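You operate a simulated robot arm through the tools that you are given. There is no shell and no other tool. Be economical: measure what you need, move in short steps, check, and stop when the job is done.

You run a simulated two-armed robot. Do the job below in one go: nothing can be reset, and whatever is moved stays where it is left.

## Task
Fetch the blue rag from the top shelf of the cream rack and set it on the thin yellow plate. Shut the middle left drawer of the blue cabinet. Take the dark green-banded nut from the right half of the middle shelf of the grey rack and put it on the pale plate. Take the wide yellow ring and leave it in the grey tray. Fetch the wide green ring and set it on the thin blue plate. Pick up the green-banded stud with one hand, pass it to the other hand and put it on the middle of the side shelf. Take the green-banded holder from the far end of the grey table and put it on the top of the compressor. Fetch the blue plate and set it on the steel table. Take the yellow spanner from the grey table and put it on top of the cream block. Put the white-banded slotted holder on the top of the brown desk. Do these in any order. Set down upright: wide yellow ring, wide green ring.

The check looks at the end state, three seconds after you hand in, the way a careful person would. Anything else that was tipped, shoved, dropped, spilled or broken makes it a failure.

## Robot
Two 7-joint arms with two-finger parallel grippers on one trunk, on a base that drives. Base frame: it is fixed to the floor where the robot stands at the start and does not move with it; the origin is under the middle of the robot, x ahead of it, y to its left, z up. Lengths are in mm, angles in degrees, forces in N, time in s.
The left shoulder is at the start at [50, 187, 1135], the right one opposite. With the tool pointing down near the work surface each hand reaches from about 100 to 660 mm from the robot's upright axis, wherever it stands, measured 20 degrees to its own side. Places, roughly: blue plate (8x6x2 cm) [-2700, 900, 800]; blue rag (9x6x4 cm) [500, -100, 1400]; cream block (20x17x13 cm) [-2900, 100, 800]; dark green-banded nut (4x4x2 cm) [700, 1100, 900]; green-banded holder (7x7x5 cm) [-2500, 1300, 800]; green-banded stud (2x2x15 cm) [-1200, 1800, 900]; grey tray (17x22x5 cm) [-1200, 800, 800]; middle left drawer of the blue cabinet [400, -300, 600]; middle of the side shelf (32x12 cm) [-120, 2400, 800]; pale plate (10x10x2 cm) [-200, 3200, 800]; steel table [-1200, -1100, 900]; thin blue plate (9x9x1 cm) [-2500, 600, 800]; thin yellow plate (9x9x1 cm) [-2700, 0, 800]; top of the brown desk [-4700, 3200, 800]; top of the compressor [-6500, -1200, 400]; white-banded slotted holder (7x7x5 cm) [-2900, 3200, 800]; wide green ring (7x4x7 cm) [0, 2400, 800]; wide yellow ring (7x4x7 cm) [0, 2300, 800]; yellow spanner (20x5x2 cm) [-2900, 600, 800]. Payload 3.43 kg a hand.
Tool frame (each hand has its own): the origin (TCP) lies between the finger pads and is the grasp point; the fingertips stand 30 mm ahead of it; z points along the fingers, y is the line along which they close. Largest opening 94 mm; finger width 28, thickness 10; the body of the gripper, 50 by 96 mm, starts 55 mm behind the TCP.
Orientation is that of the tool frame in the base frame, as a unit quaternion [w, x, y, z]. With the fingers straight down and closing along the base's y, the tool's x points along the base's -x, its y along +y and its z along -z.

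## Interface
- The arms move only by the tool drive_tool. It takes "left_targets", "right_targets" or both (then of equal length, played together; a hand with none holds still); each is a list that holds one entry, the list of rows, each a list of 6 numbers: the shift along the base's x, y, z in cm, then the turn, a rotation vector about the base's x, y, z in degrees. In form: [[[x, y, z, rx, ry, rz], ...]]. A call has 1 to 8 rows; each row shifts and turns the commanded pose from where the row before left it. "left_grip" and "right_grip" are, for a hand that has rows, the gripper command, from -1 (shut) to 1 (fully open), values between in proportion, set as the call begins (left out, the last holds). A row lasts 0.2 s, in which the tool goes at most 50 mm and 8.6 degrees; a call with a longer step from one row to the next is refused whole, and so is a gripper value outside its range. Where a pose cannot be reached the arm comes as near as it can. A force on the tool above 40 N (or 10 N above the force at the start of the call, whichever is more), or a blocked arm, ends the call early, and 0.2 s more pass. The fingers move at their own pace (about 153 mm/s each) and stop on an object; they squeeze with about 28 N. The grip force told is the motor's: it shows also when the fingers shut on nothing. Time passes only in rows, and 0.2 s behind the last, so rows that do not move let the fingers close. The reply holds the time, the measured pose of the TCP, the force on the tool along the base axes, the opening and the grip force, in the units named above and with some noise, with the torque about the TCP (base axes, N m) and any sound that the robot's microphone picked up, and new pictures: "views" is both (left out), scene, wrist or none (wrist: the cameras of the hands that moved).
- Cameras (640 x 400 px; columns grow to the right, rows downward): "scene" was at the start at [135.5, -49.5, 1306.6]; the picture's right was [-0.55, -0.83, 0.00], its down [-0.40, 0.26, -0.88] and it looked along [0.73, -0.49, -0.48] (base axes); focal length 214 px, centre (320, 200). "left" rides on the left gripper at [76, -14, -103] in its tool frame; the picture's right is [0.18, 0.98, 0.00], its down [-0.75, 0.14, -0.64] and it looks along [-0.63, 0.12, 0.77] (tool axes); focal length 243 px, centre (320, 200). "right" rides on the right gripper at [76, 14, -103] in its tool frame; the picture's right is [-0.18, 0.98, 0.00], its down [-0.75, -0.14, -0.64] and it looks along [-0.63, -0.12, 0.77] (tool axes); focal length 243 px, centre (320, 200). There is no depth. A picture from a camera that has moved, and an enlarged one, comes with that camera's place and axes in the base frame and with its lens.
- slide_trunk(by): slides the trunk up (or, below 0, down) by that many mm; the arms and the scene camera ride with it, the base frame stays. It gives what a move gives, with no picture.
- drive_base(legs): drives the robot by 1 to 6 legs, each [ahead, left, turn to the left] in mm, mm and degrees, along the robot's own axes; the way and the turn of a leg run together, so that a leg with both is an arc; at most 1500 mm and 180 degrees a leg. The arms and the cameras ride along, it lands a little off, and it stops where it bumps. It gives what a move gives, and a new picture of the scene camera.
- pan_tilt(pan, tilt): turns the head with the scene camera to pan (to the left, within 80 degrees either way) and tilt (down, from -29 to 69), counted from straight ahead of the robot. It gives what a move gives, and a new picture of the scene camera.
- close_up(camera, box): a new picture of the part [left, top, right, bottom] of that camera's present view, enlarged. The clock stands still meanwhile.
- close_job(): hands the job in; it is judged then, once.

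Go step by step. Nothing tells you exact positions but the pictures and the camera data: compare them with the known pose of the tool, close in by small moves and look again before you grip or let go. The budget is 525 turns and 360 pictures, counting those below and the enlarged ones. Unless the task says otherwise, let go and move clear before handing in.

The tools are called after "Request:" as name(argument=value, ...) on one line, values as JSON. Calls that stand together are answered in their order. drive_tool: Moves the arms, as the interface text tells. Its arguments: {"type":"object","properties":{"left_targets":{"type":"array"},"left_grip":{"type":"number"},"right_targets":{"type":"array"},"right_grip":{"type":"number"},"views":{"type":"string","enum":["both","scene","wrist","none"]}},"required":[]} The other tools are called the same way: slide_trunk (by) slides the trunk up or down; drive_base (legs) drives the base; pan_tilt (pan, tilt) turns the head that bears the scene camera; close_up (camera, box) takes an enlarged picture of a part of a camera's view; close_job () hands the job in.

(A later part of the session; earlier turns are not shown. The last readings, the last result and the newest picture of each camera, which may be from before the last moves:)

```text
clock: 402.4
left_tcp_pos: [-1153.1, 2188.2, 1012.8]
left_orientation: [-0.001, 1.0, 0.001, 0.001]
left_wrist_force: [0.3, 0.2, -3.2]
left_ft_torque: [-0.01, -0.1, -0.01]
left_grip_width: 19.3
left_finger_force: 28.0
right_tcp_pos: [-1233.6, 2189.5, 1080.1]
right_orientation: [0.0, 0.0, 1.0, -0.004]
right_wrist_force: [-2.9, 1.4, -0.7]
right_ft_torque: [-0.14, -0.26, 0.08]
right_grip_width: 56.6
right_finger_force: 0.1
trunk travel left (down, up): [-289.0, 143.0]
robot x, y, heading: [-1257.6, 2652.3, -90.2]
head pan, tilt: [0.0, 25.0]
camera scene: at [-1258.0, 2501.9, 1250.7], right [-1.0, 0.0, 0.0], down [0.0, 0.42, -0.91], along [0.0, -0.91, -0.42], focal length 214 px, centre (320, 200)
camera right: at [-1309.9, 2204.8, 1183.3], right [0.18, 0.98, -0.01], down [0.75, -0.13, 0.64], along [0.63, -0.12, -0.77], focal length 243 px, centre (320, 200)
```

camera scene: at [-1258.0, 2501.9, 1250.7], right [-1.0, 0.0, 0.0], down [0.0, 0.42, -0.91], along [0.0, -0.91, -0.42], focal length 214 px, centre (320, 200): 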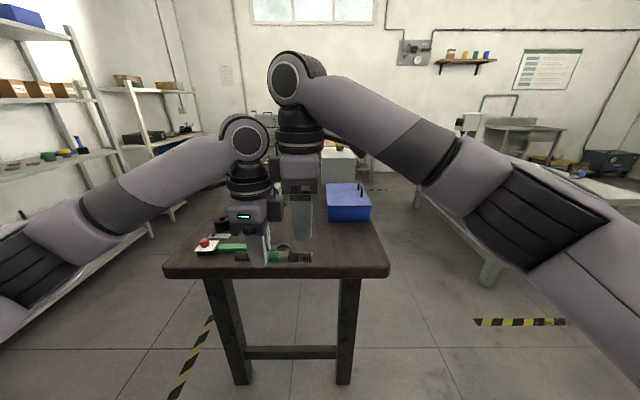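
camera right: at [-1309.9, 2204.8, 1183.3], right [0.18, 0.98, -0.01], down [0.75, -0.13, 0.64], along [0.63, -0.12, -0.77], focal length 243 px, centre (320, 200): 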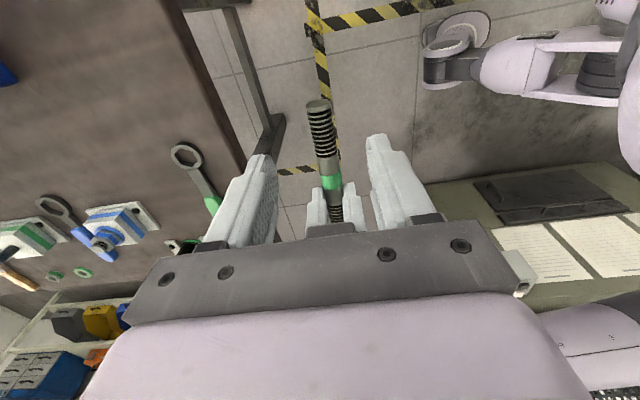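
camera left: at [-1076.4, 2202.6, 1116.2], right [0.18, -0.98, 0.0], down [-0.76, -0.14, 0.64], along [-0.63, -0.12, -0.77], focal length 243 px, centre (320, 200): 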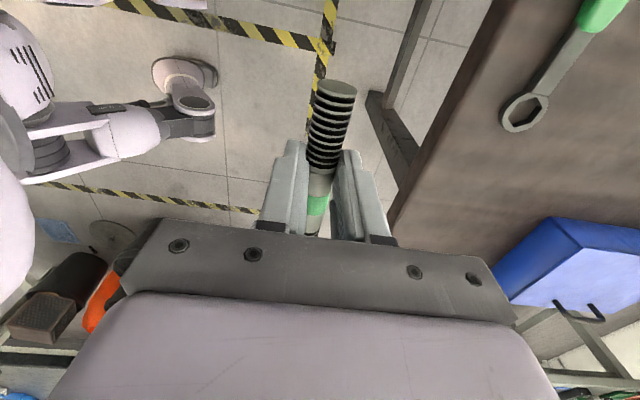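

The wrists nearly touch; tilt the right hand 15° so its top leans away, and shift outward, then lower onto the free end.

Request:
drive_tool(right_targets=[[[-1.5, 0, 0, 0, -5, 0], [0, 0, 0, 0, -5, 0], [0, 0, 0, 0, -5, 0], [0, -0.2, -2, 0, 0, 0], [0, 0, -2, 0, 0, 0], [0, 0, 0, 0, 0, 0]]], views="both")

```text
clock: 403.8
left_tcp_pos: [-1153.6, 2188.3, 1011.1]
left_orientation: [-0.001, 1.0, 0.001, 0.001]
left_wrist_force: [0.4, 0.5, -4.1]
left_ft_torque: [-0.01, -0.1, 0.0]
left_grip_width: 19.6
left_finger_force: 27.7
right_tcp_pos: [-1248.7, 2188.7, 1039.8]
right_orientation: [0.131, -0.001, 0.991, -0.004]
right_wrist_force: [0.3, 0.2, -0.1]
right_ft_torque: [0.01, -0.01, 0.02]
right_grip_width: 56.1
right_finger_force: 0.1
trunk travel left (down, up): [-289.0, 143.0]
robot x, y, heading: [-1259.5, 2652.4, -90.2]
head pan, tilt: [0.0, 25.0]
camera scene: at [-1257.9, 2501.9, 1250.7], right [-1.0, 0.0, 0.0], down [0.0, 0.42, -0.91], along [0.0, -0.91, -0.42], focal length 214 px, centre (320, 200)
camera right: at [-1348.8, 2203.8, 1119.7], right [0.18, 0.98, 0.04], down [0.56, -0.13, 0.82], along [0.81, -0.12, -0.58], focal length 243 px, centre (320, 200)
```

scene: 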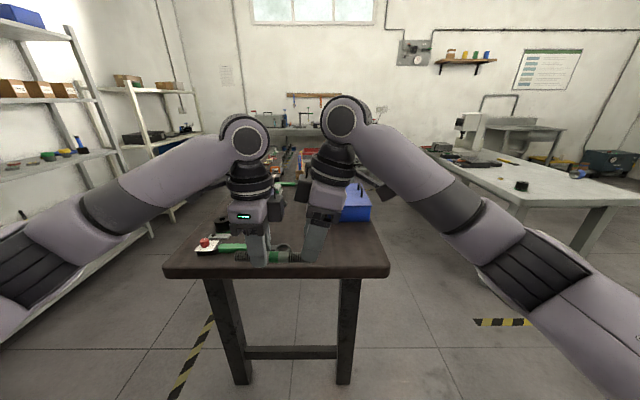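
right: 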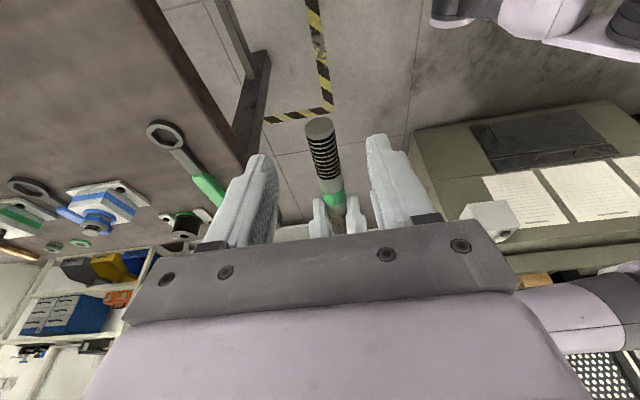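

Request:
drive_tool(right_targets=[[[0, 0, -1.6, 0, 0, 0], [0, 0, -1.6, 0, 0, 0], [0, 0, 0, 0, 0, 0]]], views="wrist")

```text
clock: 404.6
left_tcp_pos: [-1153.4, 2187.7, 1012.8]
left_orientation: [-0.001, 1.0, -0.001, 0.001]
left_wrist_force: [-0.6, 0.2, -4.1]
left_ft_torque: [0.01, -0.06, 0.02]
left_grip_width: 19.4
left_finger_force: 27.9
right_tcp_pos: [-1248.4, 2187.1, 1008.2]
right_orientation: [0.131, 0.0, 0.991, -0.004]
right_wrist_force: [-0.6, 0.8, 0.0]
right_ft_torque: [0.02, 0.0, 0.05]
right_grip_width: 56.7
right_finger_force: 0.1
trunk travel left (down, up): [-289.0, 143.0]
robot x, y, heading: [-1257.6, 2649.4, -90.2]
head pan, tilt: [0.0, 25.0]
camera right: at [-1348.5, 2202.9, 1088.0], right [0.18, 0.98, 0.04], down [0.56, -0.13, 0.82], along [0.81, -0.12, -0.58], focal length 243 px, centre (320, 200)
```

right: 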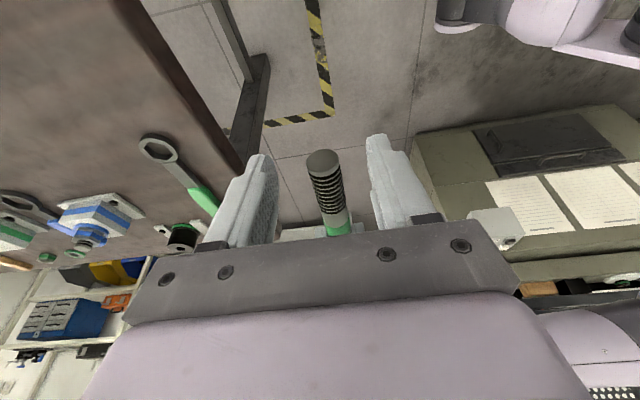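

Free end is between the right fingers. Close the right hand.

Request:
drive_tool(right_targets=[[[0, 0, 0, 0, 0, 0], [0, 0, 0, 0, 0, 0], [0, 0, 0, 0, 0, 0]]], right_grip=-1, views="wrist")

```text
clock: 405.4
left_tcp_pos: [-1152.0, 2187.8, 1010.9]
left_orientation: [0.0, 1.0, 0.002, 0.001]
left_wrist_force: [1.5, -10.0, -3.4]
left_ft_torque: [-0.27, 0.04, 0.5]
left_grip_width: 19.2
left_finger_force: 27.7
right_tcp_pos: [-1248.1, 2188.3, 1007.8]
right_orientation: [0.13, -0.002, 0.992, -0.003]
right_wrist_force: [-2.0, 9.7, 0.7]
right_ft_torque: [0.17, -0.21, 0.45]
right_grip_width: 19.4
right_finger_force: 28.5
trunk travel left (down, up): [-289.0, 143.0]
robot x, y, heading: [-1257.9, 2652.7, -90.1]
head pan, tilt: [0.0, 25.0]
camera right: at [-1348.2, 2203.3, 1088.1], right [0.18, 0.98, 0.04], down [0.56, -0.13, 0.82], along [0.81, -0.12, -0.58], focal length 243 px, centre (320, 200)
```

right: 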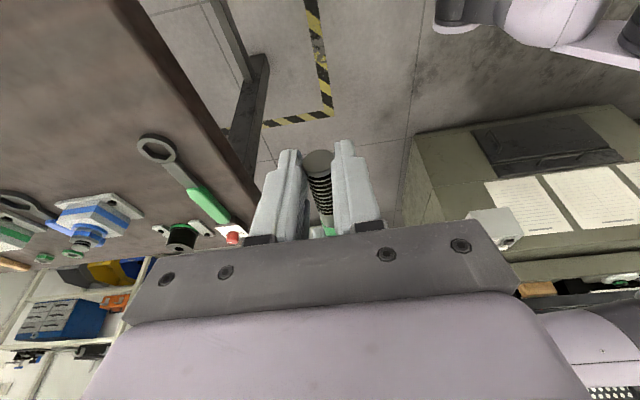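

Both hands hold the stud (19.4 mm). Open the left hand and raise it away.

Request:
drive_tool(left_targets=[[[0, 0, 0, 0, 0, 0], [0, 0, 0, 0, 0, 0], [0, 0, 2, 0, 0, 0], [0, 0, 3, 0, 0, 0], [2, 0, 3, 0, 0, 0], [4, 0, 0, 0, 0, 0], [4, 0, 0, 0, 0, 0]]], left_grip=0.5, views="both")

```text
clock: 407.0
left_tcp_pos: [-1050.7, 2191.2, 1089.1]
left_orientation: [-0.001, 1.0, -0.001, 0.001]
left_wrist_force: [-0.4, -0.2, -0.1]
left_ft_torque: [0.0, 0.02, -0.01]
left_grip_width: 70.3
left_finger_force: 0.0
right_tcp_pos: [-1247.3, 2186.3, 1008.3]
right_orientation: [0.13, -0.001, 0.992, -0.004]
right_wrist_force: [0.2, 0.0, 0.3]
right_ft_torque: [-0.04, 0.23, -0.02]
right_grip_width: 19.4
right_finger_force: 27.8
trunk travel left (down, up): [-289.0, 143.0]
robot x, y, heading: [-1256.2, 2652.5, -90.0]
head pan, tilt: [0.0, 25.0]
camera scene: at [-1257.4, 2502.0, 1250.8], right [-1.0, 0.0, 0.0], down [0.0, 0.42, -0.91], along [0.0, -0.91, -0.42], focal length 214 px, centre (320, 200)
camera left: at [-974.8, 2204.1, 1194.6], right [0.18, -0.98, 0.0], down [-0.75, -0.14, 0.64], along [-0.63, -0.12, -0.77], focal length 243 px, centre (320, 200)
```

scene: 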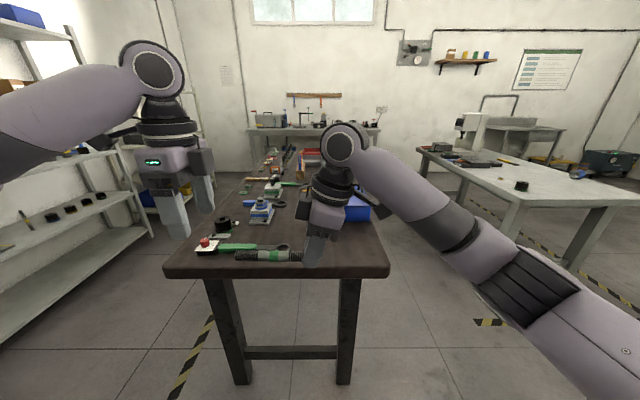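
left: 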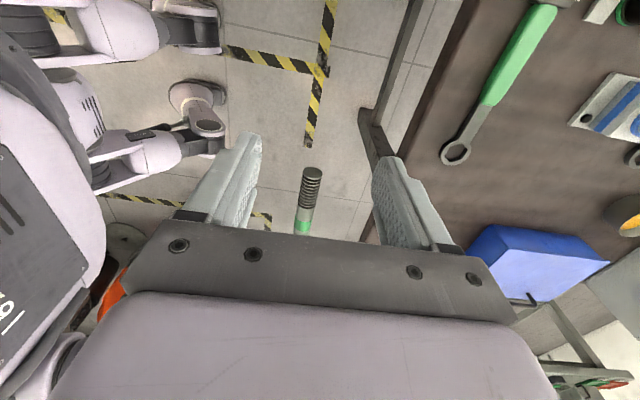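

Handover succeeded; the right hand holds the stud. Restore the left hand's yaw, then drive round to the ledge's south side.

Request:
drive_tool(left_targets=[[[1, 1, 0, 0, 0, 8.2], [1, 1, 0, 0, 0, 8.2], [0, 1, 0, 0, 0, 8.2], [0, 1, 0, 0, 0, 8.2], [0, 1, 0, 0, 0, 8.2], [0, 1, 0, 0, 0, 8.2], [0, 1, 0, 0, 0, 8.2], [0, 1, 0, 0, 0, 8.2]]], right_targets=[[[-1, 1, 1, 0, 0, 0], [-1, 1, 1, 0, 0, 0], [-1, 1, 0, 0, 0, 0], [-1, 1, 0, 0, 0, 0], [-1, 1, 0, 0, 0, 0], [-1, 1, 0, 0, 0, 0], [0, 1, 0, 0, 0, 0], [0, 1, 0, 0, 0, 0]]], views="none")

Request:
drive_tool(left_targets=[[[0, 0, 0, 0, 0, 8.2], [0, 0, 0, 0, 0, 8.2], [0, 0, 0, 0, 0, 8]]], views="none")

Request:
drive_base(legs=[[0, 0, 90], [0, 0, 90], [0, 620, 0]])

```text
clock: 408.8
left_tcp_pos: [-1032.9, 2267.7, 1091.9]
left_orientation: [-0.002, 0.84, 0.542, 0.0]
left_wrist_force: [-0.9, -0.2, 0.5]
left_ft_torque: [-0.02, 0.02, 0.0]
left_grip_width: 70.6
left_finger_force: 0.1
right_tcp_pos: [-1310.5, 2267.2, 1028.7]
right_orientation: [0.13, 0.0, 0.991, -0.003]
right_wrist_force: [-0.6, 0.0, -2.8]
right_ft_torque: [-0.02, 0.27, 0.0]
right_grip_width: 19.5
right_finger_force: 28.0
trunk travel left (down, up): [-289.0, 143.0]
robot x, y, heading: [-1263.2, 2650.8, -90.2]
head pan, tilt: [0.0, 25.0]
```

```text
clock: 409.6
left_tcp_pos: [-1034.1, 2267.6, 1093.0]
left_orientation: [0.0, 0.705, 0.709, 0.001]
left_wrist_force: [0.1, -0.1, 0.4]
left_ft_torque: [0.01, 0.01, 0.0]
left_grip_width: 70.2
left_finger_force: 0.0
right_tcp_pos: [-1310.8, 2265.7, 1028.8]
right_orientation: [0.13, -0.001, 0.991, -0.004]
right_wrist_force: [0.0, -0.8, -3.1]
right_ft_torque: [0.01, 0.26, -0.01]
right_grip_width: 19.4
right_finger_force: 27.8
trunk travel left (down, up): [-289.0, 143.0]
robot x, y, heading: [-1259.0, 2652.7, -90.3]
head pan, tilt: [0.0, 25.0]
```

```text
clock: 423.1
left_tcp_pos: [-2088.7, 3055.7, 1092.1]
left_orientation: [-0.001, -0.7, 0.714, -0.002]
left_wrist_force: [-0.5, 0.2, 0.6]
left_ft_torque: [0.0, -0.03, -0.03]
left_grip_width: 70.3
left_finger_force: 0.1
right_tcp_pos: [-1810.2, 3054.0, 1028.7]
right_orientation: [-0.005, 0.991, -0.01, -0.13]
right_wrist_force: [-0.2, 0.1, -3.9]
right_ft_torque: [-0.03, -0.24, -0.03]
right_grip_width: 19.2
right_finger_force: 27.7
trunk travel left (down, up): [-289.0, 143.0]
robot x, y, heading: [-1868.6, 2667.8, 88.8]
head pan, tilt: [0.0, 25.0]
camera scene: at [-1865.4, 2819.8, 1250.7], right [1.0, -0.02, 0.0], down [-0.01, -0.42, -0.91], along [0.02, 0.91, -0.42], focal length 214 px, centre (320, 200)
```

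scene: 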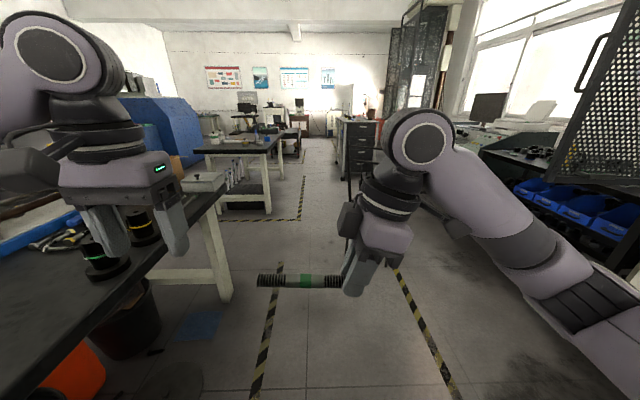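

Request:
drive_base(legs=[[-1400, 0, 1], [-1420, 0, 0], [0, -1400, 0], [0, -230, 0]])

Request:
drive_base(legs=[[1000, 0, 0], [700, 0, 0]])

```text
clock: 451.1
left_tcp_pos: [-514.5, 162.7, 1092.5]
left_orientation: [-0.001, -0.698, 0.717, -0.001]
left_wrist_force: [0.1, 0.1, 1.1]
left_ft_torque: [-0.01, 0.02, 0.0]
left_grip_width: 70.3
left_finger_force: 0.0
right_tcp_pos: [-237.3, 156.0, 1029.5]
right_orientation: [-0.006, 0.991, -0.013, -0.131]
right_wrist_force: [0.2, 0.6, -3.1]
right_ft_torque: [-0.01, -0.23, -0.01]
right_grip_width: 19.3
right_finger_force: 28.1
trunk travel left (down, up): [-289.0, 143.0]
robot x, y, heading: [-299.2, -228.2, 88.4]
head pan, tilt: [0.0, 25.0]
camera scene: at [-293.3, -75.9, 1250.7], right [1.0, -0.03, 0.0], down [-0.01, -0.42, -0.91], along [0.03, 0.91, -0.42], focal length 214 px, centre (320, 200)
```

scene: 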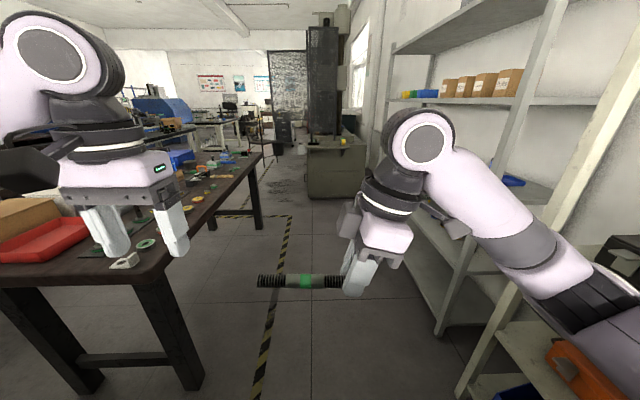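

```text
clock: 459.8
left_tcp_pos: [-509.8, 1857.0, 1091.1]
left_orientation: [-0.001, -0.705, 0.709, 0.0]
left_wrist_force: [0.6, -0.4, -0.9]
left_ft_torque: [0.0, 0.01, -0.03]
left_grip_width: 70.4
left_finger_force: 0.1
right_tcp_pos: [-232.9, 1857.9, 1029.7]
right_orientation: [-0.005, 0.992, -0.003, -0.13]
right_wrist_force: [-0.9, -0.8, -3.5]
right_ft_torque: [0.01, -0.27, 0.04]
right_grip_width: 19.6
right_finger_force: 28.0
trunk travel left (down, up): [-289.0, 143.0]
robot x, y, heading: [-283.5, 1471.5, 89.3]
head pan, tilt: [0.0, 25.0]
camera scene: at [-284.3, 1623.9, 1250.7], right [1.0, -0.01, 0.0], down [0.0, -0.42, -0.91], along [0.01, 0.91, -0.42], focal length 214 px, centre (320, 200)
```

scene: 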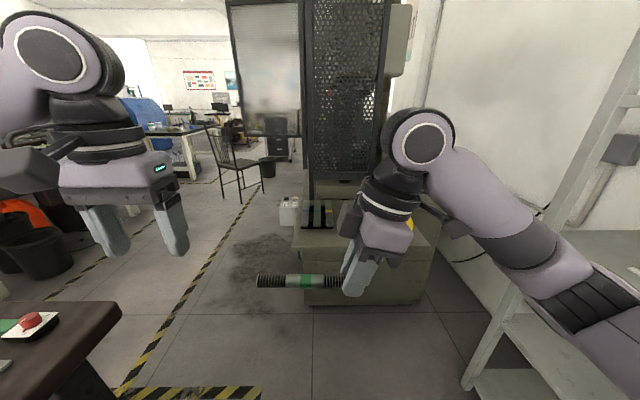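

Approach the ledge from the south with the stud.

Request:
drive_base(legs=[[390, -165, 0.7]])

Request:
pan_tilt(pan=0, tilt=40)

Request:
close_up(camera="right", box=[0, 0, 640, 400])

```text
clock: 462.3
left_tcp_pos: [-347.8, 2232.1, 1092.0]
left_orientation: [0.001, 0.711, -0.703, 0.0]
left_wrist_force: [-1.1, -0.7, 0.5]
left_ft_torque: [-0.04, -0.01, -0.02]
left_grip_width: 70.7
left_finger_force: 0.1
right_tcp_pos: [-71.1, 2237.2, 1028.9]
right_orientation: [-0.004, 0.991, 0.004, -0.131]
right_wrist_force: [0.1, 0.0, -2.0]
right_ft_torque: [0.0, -0.21, 0.01]
right_grip_width: 19.3
right_finger_force: 29.1
trunk travel left (down, up): [-289.0, 143.0]
robot x, y, heading: [-119.2, 1848.0, 90.3]
head pan, tilt: [0.0, 25.0]
camera scene: at [-119.0, 2002.8, 1250.7], right [1.0, 0.01, 0.0], down [0.0, -0.42, -0.91], along [0.0, 0.91, -0.42], focal length 214 px, centre (320, 200)
```

scene: 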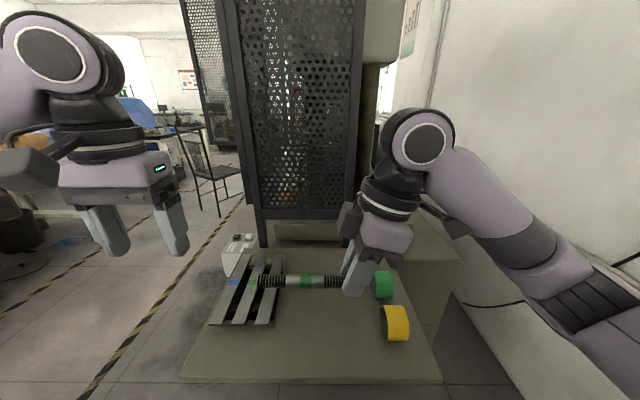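

```text
clock: 463.1
left_tcp_pos: [-348.7, 2233.1, 1092.0]
left_orientation: [0.0, 0.711, -0.704, 0.001]
left_wrist_force: [0.7, 0.1, -0.2]
left_ft_torque: [0.02, 0.01, -0.03]
left_grip_width: 70.5
left_finger_force: 0.1
right_tcp_pos: [-71.4, 2236.6, 1029.1]
right_orientation: [-0.004, 0.992, 0.005, -0.129]
right_wrist_force: [0.2, -0.5, -3.7]
right_ft_torque: [-0.03, -0.26, 0.02]
right_grip_width: 19.4
right_finger_force: 28.3
trunk travel left (down, up): [-289.0, 143.0]
robot x, y, heading: [-117.4, 1850.8, 90.3]
head pan, tilt: [0.0, 40.0]
camera scene: at [-119.1, 1995.4, 1227.5], right [1.0, 0.01, 0.0], down [0.0, -0.64, -0.77], along [0.0, 0.77, -0.64], focal length 214 px, centre (320, 200)
```

scene: 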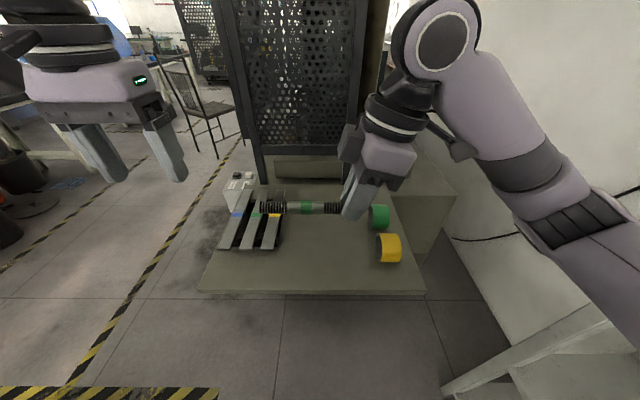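

```text
1.00 times, centred on (320, 200) of right (not enlarged: the box is as wide or as high as the picture)
camera zoom: at [28.6, 2224.3, 1108.5], right [-0.17, -0.98, 0.04], down [-0.56, 0.13, 0.82], along [-0.81, 0.12, -0.58], focal length 243 px, centre (320, 200)
```

zoom: 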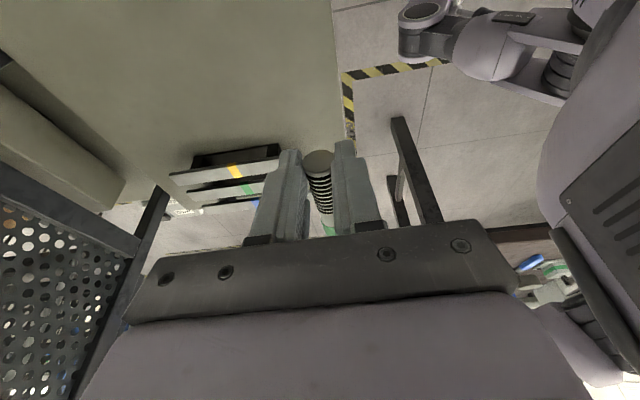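

Ledge top z≈800, free middle between the clamps (x≤-237) and rings (x≥19). Move the stud to centre it at ≈(-110, 2395).

Request:
drive_tool(right_targets=[[[0.5, 4, -1.5, 0, 0, 0], [0.5, 4, -2, 0, 0, 0], [0.6, 4, -2, 0, 0, 0], [0.6, 3.8, -2, 0, 0, 0], [0, 0, -3, 0, 0, 0], [0, 0, -3, 0, 0, 0], [0, 0, -2, 0, 0, 0]]], views="both")

```text
clock: 464.7
left_tcp_pos: [-347.7, 2231.7, 1092.0]
left_orientation: [0.0, 0.71, -0.704, 0.0]
left_wrist_force: [-0.4, 0.1, 0.1]
left_ft_torque: [-0.02, -0.02, 0.02]
left_grip_width: 70.4
left_finger_force: 0.1
right_tcp_pos: [-49.8, 2394.1, 871.2]
right_orientation: [-0.003, 0.992, 0.005, -0.13]
right_wrist_force: [0.2, 0.5, -3.2]
right_ft_torque: [0.03, -0.26, 0.0]
right_grip_width: 19.3
right_finger_force: 28.0
trunk travel left (down, up): [-289.0, 143.0]
robot x, y, heading: [-118.4, 1849.9, 90.7]
head pan, tilt: [0.0, 40.0]
camera scene: at [-119.0, 1995.6, 1227.4], right [1.0, 0.01, 0.0], down [0.0, -0.64, -0.77], along [0.0, 0.77, -0.64], focal length 214 px, centre (320, 200)
camera right: at [50.6, 2381.1, 950.6], right [-0.17, -0.98, 0.04], down [-0.56, 0.13, 0.82], along [-0.81, 0.12, -0.58], focal length 243 px, centre (320, 200)
```

scene: 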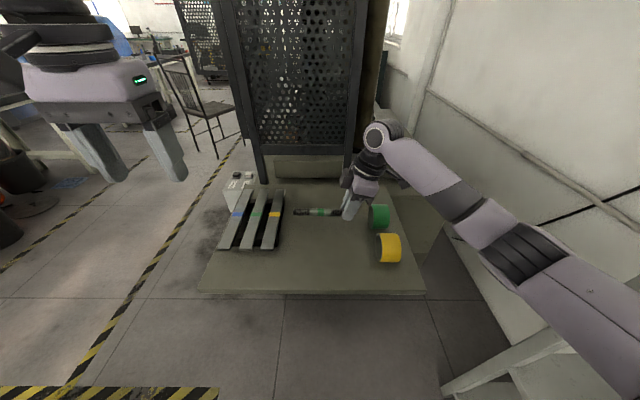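
right: 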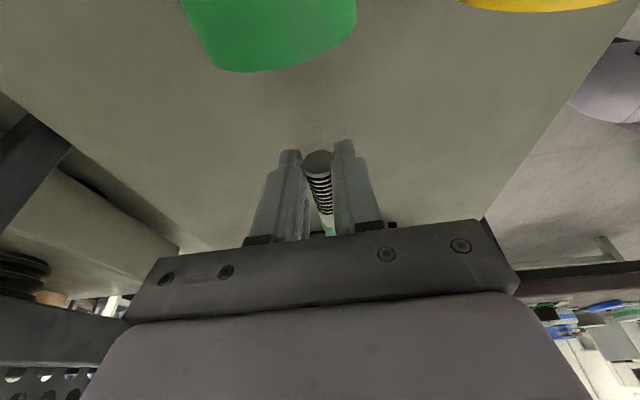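

Request:
drive_tool(right_targets=[[[-0.5, 0, -1.5, 0, 0, 0], [0, 0, -1, 0, 0, 0], [0, 0, -0.5, 0, 0, 0], [0, 0, -0.4, 0, 0, 0], [0, 0, -0.4, 0, 0, 0]]], views="both")

```text
clock: 465.9
left_tcp_pos: [-348.4, 2232.4, 1092.4]
left_orientation: [0.001, 0.71, -0.704, 0.0]
left_wrist_force: [-0.6, -0.1, 0.1]
left_ft_torque: [0.0, 0.01, -0.01]
left_grip_width: 70.3
left_finger_force: 0.0
right_tcp_pos: [-54.6, 2396.4, 837.1]
right_orientation: [-0.004, 0.991, 0.004, -0.13]
right_wrist_force: [-0.6, 0.2, -4.2]
right_ft_torque: [0.0, -0.24, -0.01]
right_grip_width: 19.5
right_finger_force: 28.1
trunk travel left (down, up): [-289.0, 143.0]
robot x, y, heading: [-121.9, 1853.6, 90.2]
head pan, tilt: [0.0, 40.0]
camera scene: at [-119.1, 1995.5, 1227.4], right [1.0, 0.01, 0.0], down [0.0, -0.64, -0.77], along [0.0, 0.77, -0.64], focal length 214 px, centre (320, 200)
camera right: at [45.7, 2383.5, 916.8], right [-0.17, -0.98, 0.04], down [-0.56, 0.13, 0.82], along [-0.81, 0.12, -0.58], focal length 243 px, centre (320, 200)
```

scene: 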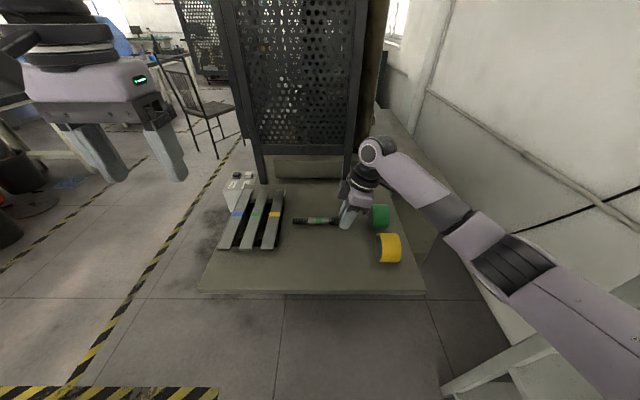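
right: 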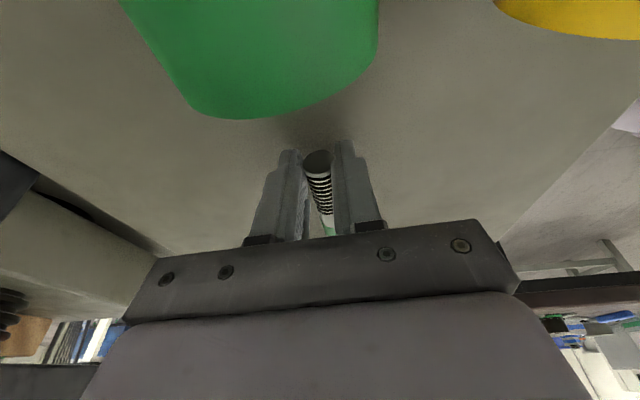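

Shift 15 mm left to stay clear of the green ring, then creep down.

Request:
drive_tool(right_targets=[[[-1.5, 0, 0, 0, 0, 0], [0, 0, -0.3, 0, 0, 0], [0, 0, -0.3, 0, 0, 0], [0, 0, -0.3, 0, 0, 0]]], views="none")

```text
clock: 466.9
left_tcp_pos: [-348.6, 2230.2, 1093.0]
left_orientation: [0.0, 0.711, -0.704, 0.0]
left_wrist_force: [1.5, -0.1, 0.3]
left_ft_torque: [-0.01, 0.01, 0.02]
left_grip_width: 70.7
left_finger_force: 0.0
right_tcp_pos: [-70.4, 2395.3, 831.0]
right_orientation: [-0.008, 0.991, 0.006, -0.133]
right_wrist_force: [3.5, 3.3, 23.6]
right_ft_torque: [-0.22, -0.55, -0.11]
right_grip_width: 19.4
right_finger_force: 28.3
trunk travel left (down, up): [-289.0, 143.0]
robot x, y, heading: [-120.4, 1855.3, 90.2]
head pan, tilt: [0.0, 40.0]
```

Contact. Release gently and rise.

Request:
drive_tool(right_targets=[[[0, 0, 0.1, 0, 0, 0], [0, 0, 0, 0, 0, 0], [0, 0, 1, 0, 0, 0], [0, 0, 3, 0, 0, 0], [0, 0, 4, 0, 0, 0], [0, -2, 4, 0, 0, 0], [0, -4, 2, 0, 0, 0], [1, -4, 0, 0, 0, 0]]], right_grip=-0.1, views="both")

Request:
close_up(camera="scene", box=[200, 170, 440, 320])

```text
clock: 468.7
left_tcp_pos: [-347.7, 2231.5, 1093.2]
left_orientation: [0.001, 0.71, -0.704, 0.0]
left_wrist_force: [-0.2, -0.1, -0.3]
left_ft_torque: [0.01, 0.02, 0.0]
left_grip_width: 70.8
left_finger_force: 0.0
right_tcp_pos: [-60.4, 2293.8, 965.7]
right_orientation: [-0.004, 0.992, 0.005, -0.129]
right_wrist_force: [0.2, 0.5, -0.1]
right_ft_torque: [0.0, -0.01, 0.01]
right_grip_width: 42.4
right_finger_force: 0.1
trunk travel left (down, up): [-289.0, 143.0]
robot x, y, heading: [-119.9, 1851.2, 90.2]
head pan, tilt: [0.0, 40.0]
camera scene: at [-118.9, 1995.0, 1227.5], right [1.0, 0.01, 0.0], down [0.0, -0.64, -0.77], along [0.0, 0.77, -0.64], focal length 214 px, centre (320, 200)
camera right: at [39.0, 2281.8, 1046.5], right [-0.17, -0.98, 0.04], down [-0.56, 0.13, 0.82], along [-0.81, 0.12, -0.58], focal length 243 px, centre (320, 200)
```

scene: 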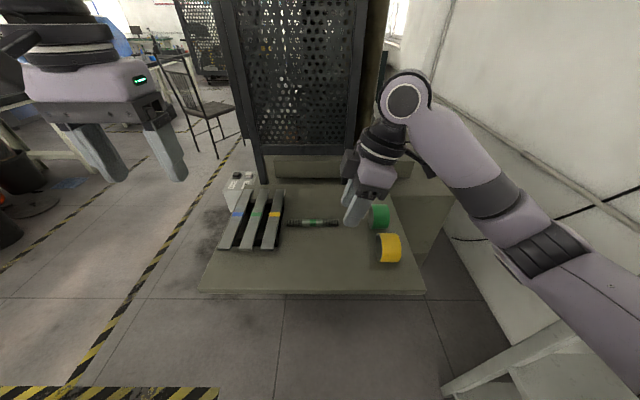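
right: 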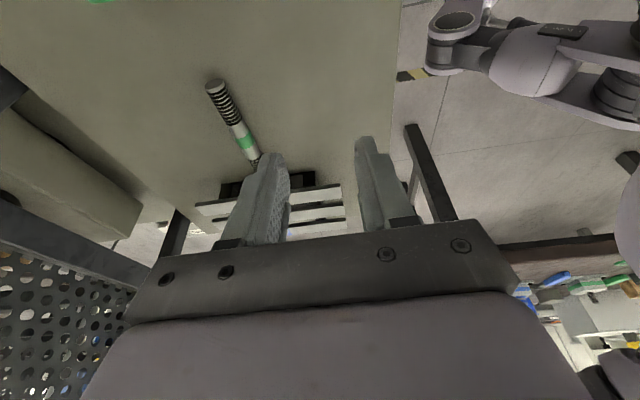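

```text
2.67 times, centred on (320, 245) of scene
camera zoom: at [-118.9, 1995.0, 1227.5], right [1.0, 0.01, 0.0], down [0.0, -0.64, -0.77], along [0.0, 0.77, -0.64], focal length 572 px, centre (320, 80)
```

zoom: 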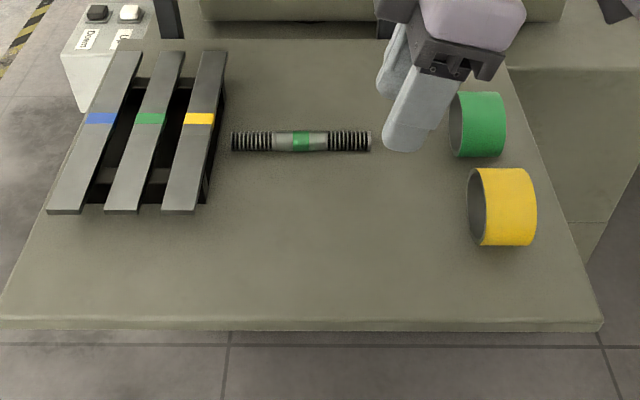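

Stud is on the middle of the ledge. Next the rings: yellow with the right hand, green with the left. Rotate the right hand back to lateral closing.

Request:
drive_tool(right_targets=[[[0.5, -1, 1, -1.06, -1.06, -8.18], [0.5, -1, 1, -1.06, -1.06, -8.18], [0.5, -1, 1, -1.06, -1.06, -8.18], [0.5, -1, 1, -1.06, -1.06, -8.18], [0.5, -1, 0, -1.06, -1.06, -8.18], [0.5, 0, 0, -1.06, -1.06, -8.18], [0.5, 0, 0, -1.06, -1.06, -8.18], [0.5, 0, 0, -1.06, -1.06, -8.18]]], right_grip=0.5, views="none")

Request:
drive_tool(right_targets=[[[1, 0, 0, -1.06, -1.06, -8.18], [1, 0, 0, -1.06, -1.06, -8.18], [1, 0, 0, -1.06, -1.06, -8.18], [1, 1, 0, 0, 0, 0], [1, 1, 0, 0, 0, 0]]], views="wrist")

```text
clock: 470.5
left_tcp_pos: [-347.9, 2232.6, 1091.9]
left_orientation: [0.001, 0.71, -0.704, 0.001]
left_wrist_force: [-0.4, -0.4, 0.5]
left_ft_torque: [-0.01, 0.01, 0.01]
left_grip_width: 70.5
left_finger_force: 0.2
right_tcp_pos: [-18.6, 2244.7, 1007.4]
right_orientation: [-0.003, 0.84, -0.541, -0.038]
right_wrist_force: [0.0, 1.0, -0.3]
right_ft_torque: [0.0, 0.01, -0.01]
right_grip_width: 70.7
right_finger_force: 0.1
trunk travel left (down, up): [-289.0, 143.0]
robot x, y, heading: [-118.8, 1854.7, 90.2]
head pan, tilt: [0.0, 40.0]
```

```text
clock: 471.7
left_tcp_pos: [-348.8, 2231.8, 1092.5]
left_orientation: [0.001, 0.71, -0.704, 0.001]
left_wrist_force: [-0.1, -0.5, 0.3]
left_ft_torque: [0.03, 0.01, 0.03]
left_grip_width: 70.2
left_finger_force: 0.0
right_tcp_pos: [31.5, 2265.1, 1008.1]
right_orientation: [0.004, -0.707, 0.707, -0.001]
right_wrist_force: [0.5, 1.0, -0.2]
right_ft_torque: [0.0, 0.03, -0.02]
right_grip_width: 70.2
right_finger_force: 0.0
trunk travel left (down, up): [-289.0, 143.0]
robot x, y, heading: [-120.2, 1849.2, 90.3]
head pan, tilt: [0.0, 40.0]
camera right: at [15.2, 2189.2, 1110.7], right [-0.98, 0.18, -0.01], down [0.14, 0.75, 0.64], along [0.12, 0.63, -0.77], focal length 243 px, centre (320, 200)
```

right: 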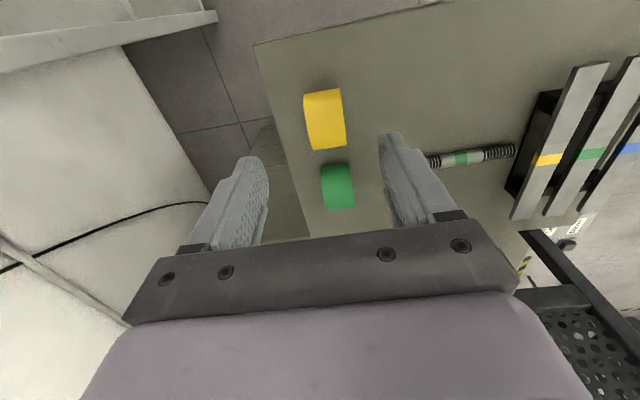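

Request:
drive_tool(right_targets=[[[0, 2, -3, 0, 0, 0], [0, 2, -3, 0, 0, 0], [0, 0, -1.5, 0, 0, 0], [0, 0, 0, 0, 0, 0]]], views="wrist")

```text
clock: 472.7
left_tcp_pos: [-348.6, 2232.1, 1091.6]
left_orientation: [0.0, 0.71, -0.704, 0.0]
left_wrist_force: [-0.2, 0.1, 0.5]
left_ft_torque: [0.01, -0.02, -0.03]
left_grip_width: 70.5
left_finger_force: 0.1
right_tcp_pos: [30.5, 2304.5, 930.7]
right_orientation: [-0.003, 0.707, -0.707, 0.002]
right_wrist_force: [-0.2, -0.4, 0.4]
right_ft_torque: [0.01, -0.01, -0.01]
right_grip_width: 70.4
right_finger_force: 0.0
trunk travel left (down, up): [-289.0, 143.0]
robot x, y, heading: [-121.3, 1849.0, 90.1]
head pan, tilt: [0.0, 40.0]
camera right: at [15.3, 2229.9, 1032.6], right [-0.98, 0.18, -0.01], down [0.14, 0.75, 0.64], along [0.12, 0.63, -0.76], focal length 243 px, centre (320, 200)
```

right: 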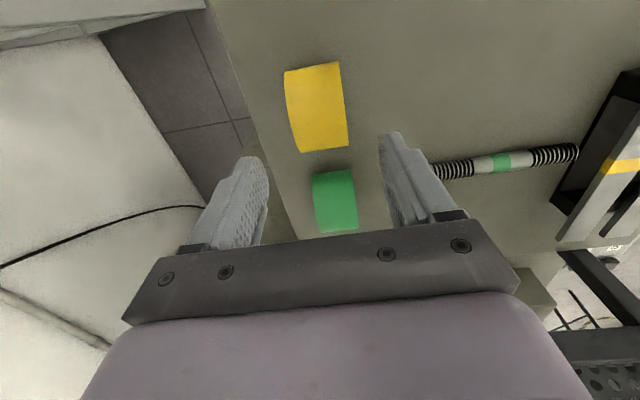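

Yellow ring centre ≈(30, 2301), width 41 mm. Descend around it.

Request:
drive_tool(right_targets=[[[0, -0.4, -2, 0, 0, 0], [0, 0, -2.5, 0, 0, 0], [0, 0, -2, 0, 0, 0], [0, 0, -1, 0, 0, 0], [0, 0, 0, 0, 0, 0]]], views="both")

```text
clock: 473.9
left_tcp_pos: [-348.0, 2232.3, 1092.9]
left_orientation: [0.001, 0.71, -0.704, 0.001]
left_wrist_force: [0.1, 1.2, 0.6]
left_ft_torque: [0.02, 0.03, -0.03]
left_grip_width: 70.6
left_finger_force: 0.1
right_tcp_pos: [31.5, 2299.7, 858.2]
right_orientation: [-0.003, 0.708, -0.706, 0.002]
right_wrist_force: [0.1, 0.9, 0.0]
right_ft_torque: [0.0, 0.0, -0.01]
right_grip_width: 70.3
right_finger_force: 0.1
trunk travel left (down, up): [-289.0, 143.0]
robot x, y, heading: [-117.7, 1851.6, 90.6]
head pan, tilt: [0.0, 40.0]
camera scene: at [-119.1, 1995.2, 1227.5], right [1.0, 0.01, 0.0], down [0.0, -0.64, -0.77], along [0.0, 0.77, -0.64], focal length 214 px, centre (320, 200)
camera right: at [16.3, 2224.8, 960.1], right [-0.98, 0.18, -0.01], down [0.14, 0.75, 0.64], along [0.12, 0.63, -0.76], focal length 243 px, centre (320, 200)
```

scene: 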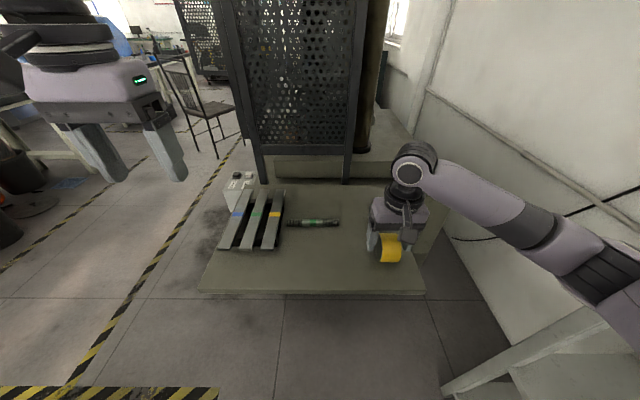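
right: 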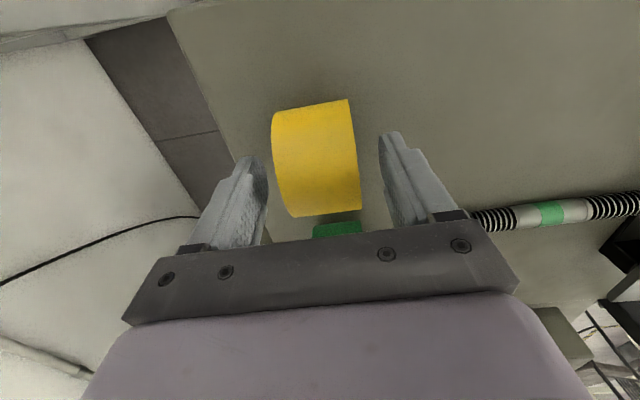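

Request:
drive_tool(right_targets=[[[0, 0, 0, 0, 0, 0], [0, 0, 0, 0, 0, 0], [0, 0, 0, 0, 0, 0]]], right_grip=-1, views="wrist")

```text
clock: 474.7
left_tcp_pos: [-348.5, 2232.2, 1092.1]
left_orientation: [0.0, 0.711, -0.703, 0.001]
left_wrist_force: [0.4, -0.4, 0.2]
left_ft_torque: [-0.01, -0.02, 0.0]
left_grip_width: 70.6
left_finger_force: 0.1
right_tcp_pos: [31.9, 2300.4, 856.2]
right_orientation: [-0.003, 0.708, -0.706, 0.002]
right_wrist_force: [-1.0, 0.1, -0.1]
right_ft_torque: [0.0, 0.0, 0.03]
right_grip_width: 43.9
right_finger_force: 28.4
trunk travel left (down, up): [-289.0, 143.0]
robot x, y, heading: [-120.3, 1852.4, 90.2]
head pan, tilt: [0.0, 40.0]
camera right: at [16.1, 2224.7, 960.3], right [-0.98, 0.18, -0.01], down [0.14, 0.75, 0.64], along [0.12, 0.63, -0.76], focal length 243 px, centre (320, 200)
```

right: 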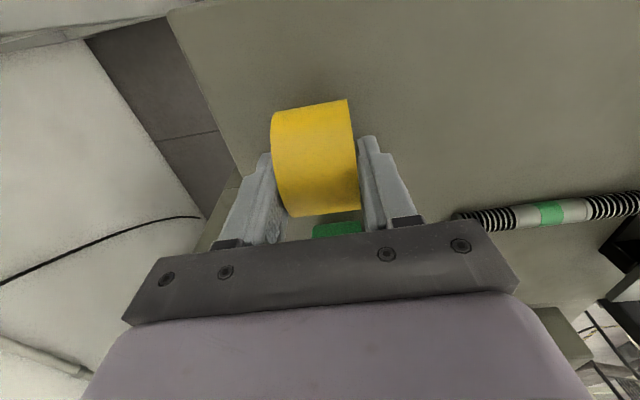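

Gripped at 44 mm. Lift straight up and check it hangs steady.

Request:
drive_tool(right_targets=[[[0, 0, 1, 0, 0, 0], [0, 0, 3, 0, 0, 0], [0, 0, 4, 0, 0, 0], [0, 0, 4, 0, 0, 0], [0, -3, 3, 0, 0, 0], [1, -4, 0, 0, 0, 0], [1, -4, 0, 0, 0, 0]]], views="both")

```text
clock: 476.3
left_tcp_pos: [-347.4, 2232.5, 1091.7]
left_orientation: [0.001, 0.71, -0.704, 0.0]
left_wrist_force: [0.0, -0.1, 1.2]
left_ft_torque: [0.0, 0.02, 0.0]
left_grip_width: 70.4
left_finger_force: 0.0
right_tcp_pos: [47.6, 2191.4, 1005.7]
right_orientation: [-0.003, 0.708, -0.706, 0.003]
right_wrist_force: [1.1, -0.5, -3.3]
right_ft_torque: [-0.02, -0.03, -0.02]
right_grip_width: 44.0
right_finger_force: 28.2
trunk travel left (down, up): [-289.0, 143.0]
robot x, y, heading: [-115.7, 1849.5, 90.1]
head pan, tilt: [0.0, 40.0]
camera scene: at [-118.9, 1995.1, 1227.5], right [1.0, 0.01, 0.0], down [0.0, -0.64, -0.77], along [0.0, 0.77, -0.64], focal length 214 px, centre (320, 200)
camera right: at [34.1, 2116.2, 1109.5], right [-0.98, 0.18, -0.01], down [0.14, 0.75, 0.64], along [0.12, 0.63, -0.77], focal length 243 px, centre (320, 200)
```

scene: 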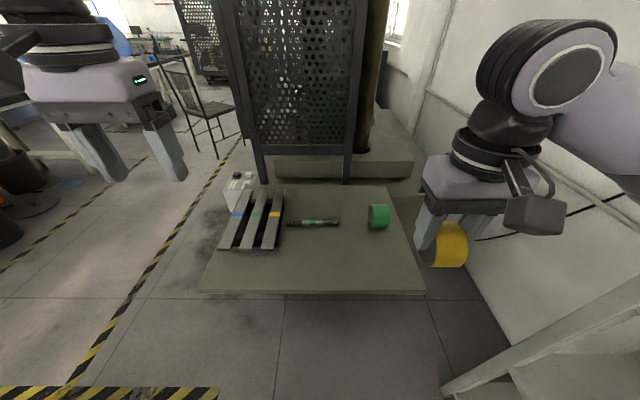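
right: 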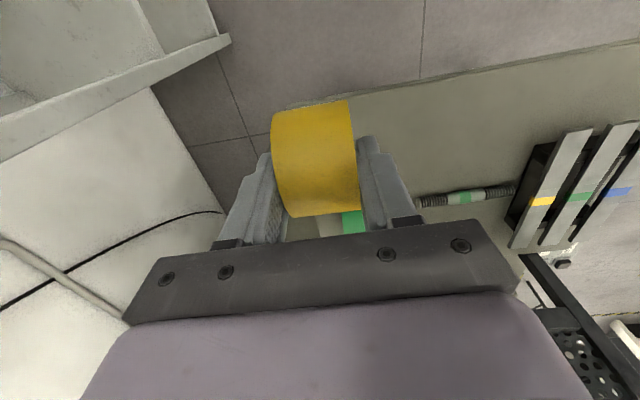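

Yellow ring held. Move the right hand aside, bring the left hand inward, and shift the base right for the green ring.

Request:
drive_tool(right_targets=[[[0, -3, 1, 0, 0, 0], [0, -3, 1, 0, 0, 0], [0, -2, 1, 0, 0, 0], [0, 0, 0, 0, 0, 0], [0, 0, 0, 0, 0, 0]]], left_targets=[[[4, 0, -1.5, 0, 0, 0], [4, 0, -1.5, 0, 0, 0], [4, 0, -1.5, 0, 0, 0], [4, 0.5, -1.5, 0, 0, 0], [3, 0.5, 0, 0, 0, 0]]], views="none")

Request:
drive_base(legs=[[35, -95, 0]])

```text
clock: 477.5
left_tcp_pos: [-155.3, 2242.7, 1031.6]
left_orientation: [0.001, 0.711, -0.703, 0.001]
left_wrist_force: [-0.1, 0.2, 0.2]
left_ft_torque: [0.01, 0.03, 0.01]
left_grip_width: 70.4
left_finger_force: 0.1
right_tcp_pos: [49.5, 2108.5, 1037.1]
right_orientation: [-0.003, 0.707, -0.707, 0.002]
right_wrist_force: [0.0, 0.4, -2.7]
right_ft_torque: [0.0, 0.0, -0.03]
right_grip_width: 44.0
right_finger_force: 27.7
trunk travel left (down, up): [-289.0, 143.0]
robot x, y, heading: [-116.4, 1850.7, 90.3]
head pan, tilt: [0.0, 40.0]
```

```text
clock: 478.7
left_tcp_pos: [-112.7, 2253.9, 1035.5]
left_orientation: [-0.006, 0.709, -0.705, 0.002]
left_wrist_force: [-0.5, -0.9, 0.2]
left_ft_torque: [0.0, -0.02, 0.04]
left_grip_width: 70.7
left_finger_force: 0.1
right_tcp_pos: [87.0, 2116.6, 1040.0]
right_orientation: [-0.003, 0.711, -0.703, 0.009]
right_wrist_force: [-0.6, 0.7, -2.1]
right_ft_torque: [-0.01, -0.01, 0.04]
right_grip_width: 44.2
right_finger_force: 27.3
trunk travel left (down, up): [-289.0, 143.0]
robot x, y, heading: [-69.0, 1864.9, 90.2]
head pan, tilt: [0.0, 40.0]
stopped in leg 1: the robot was blocked; the commanded pose is now the measured one
camera scene: at [-78.7, 2003.9, 1229.6], right [1.0, 0.0, 0.01], down [0.01, -0.64, -0.77], along [0.01, 0.77, -0.64], focal length 214 px, centre (320, 200)
```

scene: 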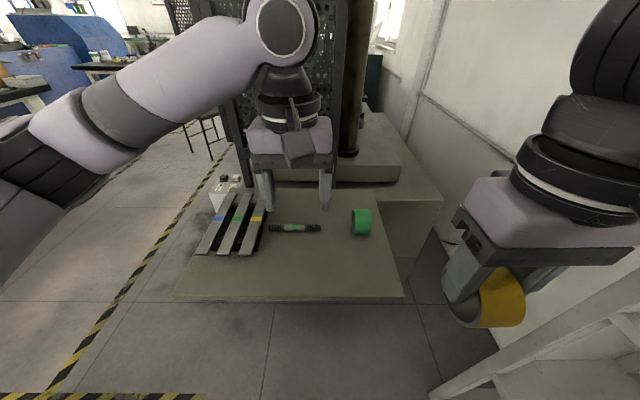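

The right elbow touched the rack. Ease left 25 mm and go forward 50 mm instead.

Request:
drive_base(legs=[[0, 25, 0], [50, 0, 0]])

Request:
drive_tool(left_targets=[[[4, 1, -1, 0, 0, 0], [4, 2, -1, 0, 0, 0], [4, 2, -1, 0, 0, 0]]], views="wrist")

```text
clock: 480.1
left_tcp_pos: [-128.3, 2311.7, 1031.9]
left_orientation: [0.0, 0.711, -0.703, 0.0]
left_wrist_force: [0.0, -0.3, -0.2]
left_ft_torque: [-0.02, 0.02, 0.02]
left_grip_width: 70.6
left_finger_force: 0.0
right_tcp_pos: [72.5, 2175.3, 1034.4]
right_orientation: [0.004, 0.712, -0.703, 0.008]
right_wrist_force: [-0.3, 0.6, -2.5]
right_ft_torque: [0.0, -0.01, 0.02]
right_grip_width: 44.1
right_finger_force: 28.3
trunk travel left (down, up): [-289.0, 143.0]
robot x, y, heading: [-92.9, 1919.8, 89.9]
head pan, tilt: [0.0, 40.0]
camera scene: at [-91.4, 2064.5, 1227.3], right [1.0, 0.0, 0.0], down [0.0, -0.64, -0.77], along [0.0, 0.77, -0.64], focal length 214 px, centre (320, 200)
```

scene: 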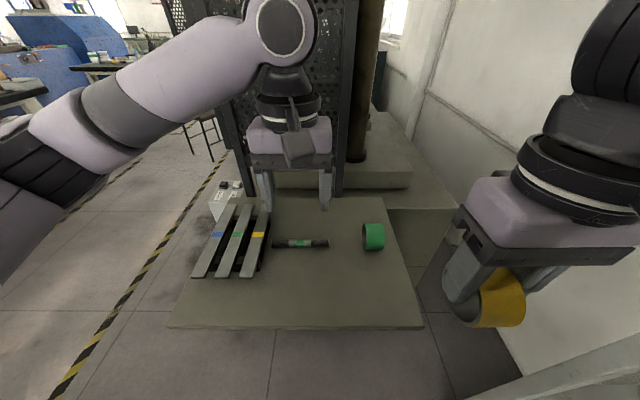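

```text
clock: 480.9
left_tcp_pos: [-7.1, 2365.1, 999.4]
left_orientation: [0.0, 0.71, -0.704, 0.001]
left_wrist_force: [0.0, 0.3, -0.2]
left_ft_torque: [-0.01, 0.01, -0.01]
left_grip_width: 70.5
left_finger_force: 0.0
right_tcp_pos: [73.0, 2176.5, 1033.4]
right_orientation: [0.004, 0.711, -0.703, 0.009]
right_wrist_force: [0.1, 0.8, -2.6]
right_ft_torque: [-0.01, -0.02, 0.0]
right_grip_width: 44.2
right_finger_force: 27.6
trunk travel left (down, up): [-289.0, 143.0]
robot x, y, heading: [-90.5, 1920.2, 90.3]
head pan, tilt: [0.0, 40.0]
camera left: at [7.8, 2288.0, 1103.8], right [-0.98, -0.19, 0.0], down [-0.15, 0.75, 0.64], along [-0.12, 0.63, -0.77], focal length 243 px, centre (320, 200)
```

left: 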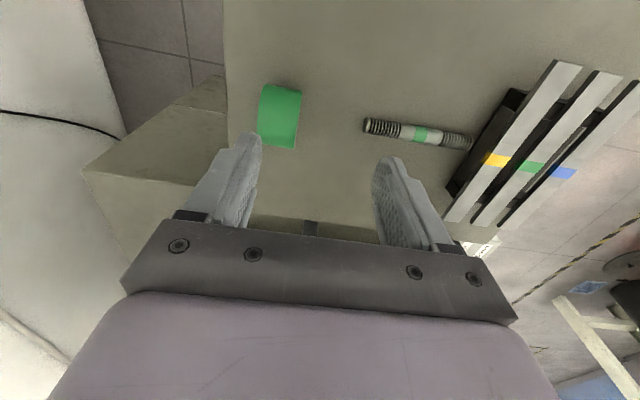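

Green ring centre ≈(34, 2400). Move over and descend.

Request:
drive_tool(left_targets=[[[2, 1.8, -2, 0, 0, 0], [2.1, 1.7, -2, 0, 0, 0], [0, 0, -3, 0, 0, 0], [0, 0, -2.5, 0, 0, 0], [0, 0, 0, 0, 0, 0]]], views="wrist")

```text
clock: 482.1
left_tcp_pos: [13.6, 2408.1, 912.5]
left_orientation: [-0.004, 0.72, -0.694, -0.001]
left_wrist_force: [-0.3, 0.1, 0.5]
left_ft_torque: [-0.01, -0.01, 0.02]
left_grip_width: 70.5
left_finger_force: 0.1
left hand out of reach, approached as far as the arm can: row 2
right_tcp_pos: [73.3, 2175.0, 1033.9]
right_orientation: [0.003, 0.711, -0.703, 0.008]
right_wrist_force: [-0.7, 0.1, -2.2]
right_ft_torque: [0.0, 0.04, -0.03]
right_grip_width: 44.2
right_finger_force: 28.2
trunk travel left (down, up): [-289.0, 143.0]
robot x, y, heading: [-92.3, 1919.2, 90.3]
head pan, tilt: [0.0, 40.0]
camera left: at [31.1, 2331.5, 1016.9], right [-0.97, -0.22, -0.01], down [-0.17, 0.74, 0.65], along [-0.14, 0.63, -0.76], focal length 243 px, centre (320, 200)
```

left: 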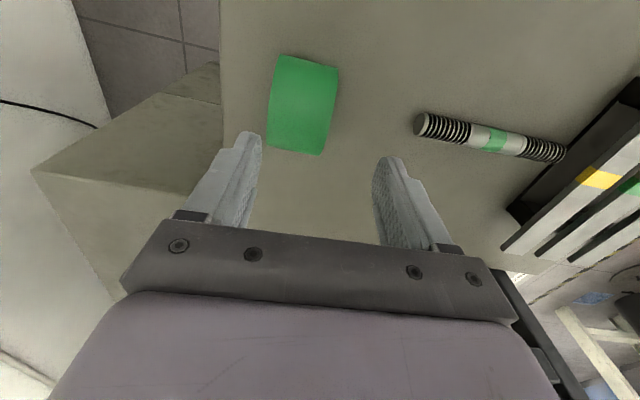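

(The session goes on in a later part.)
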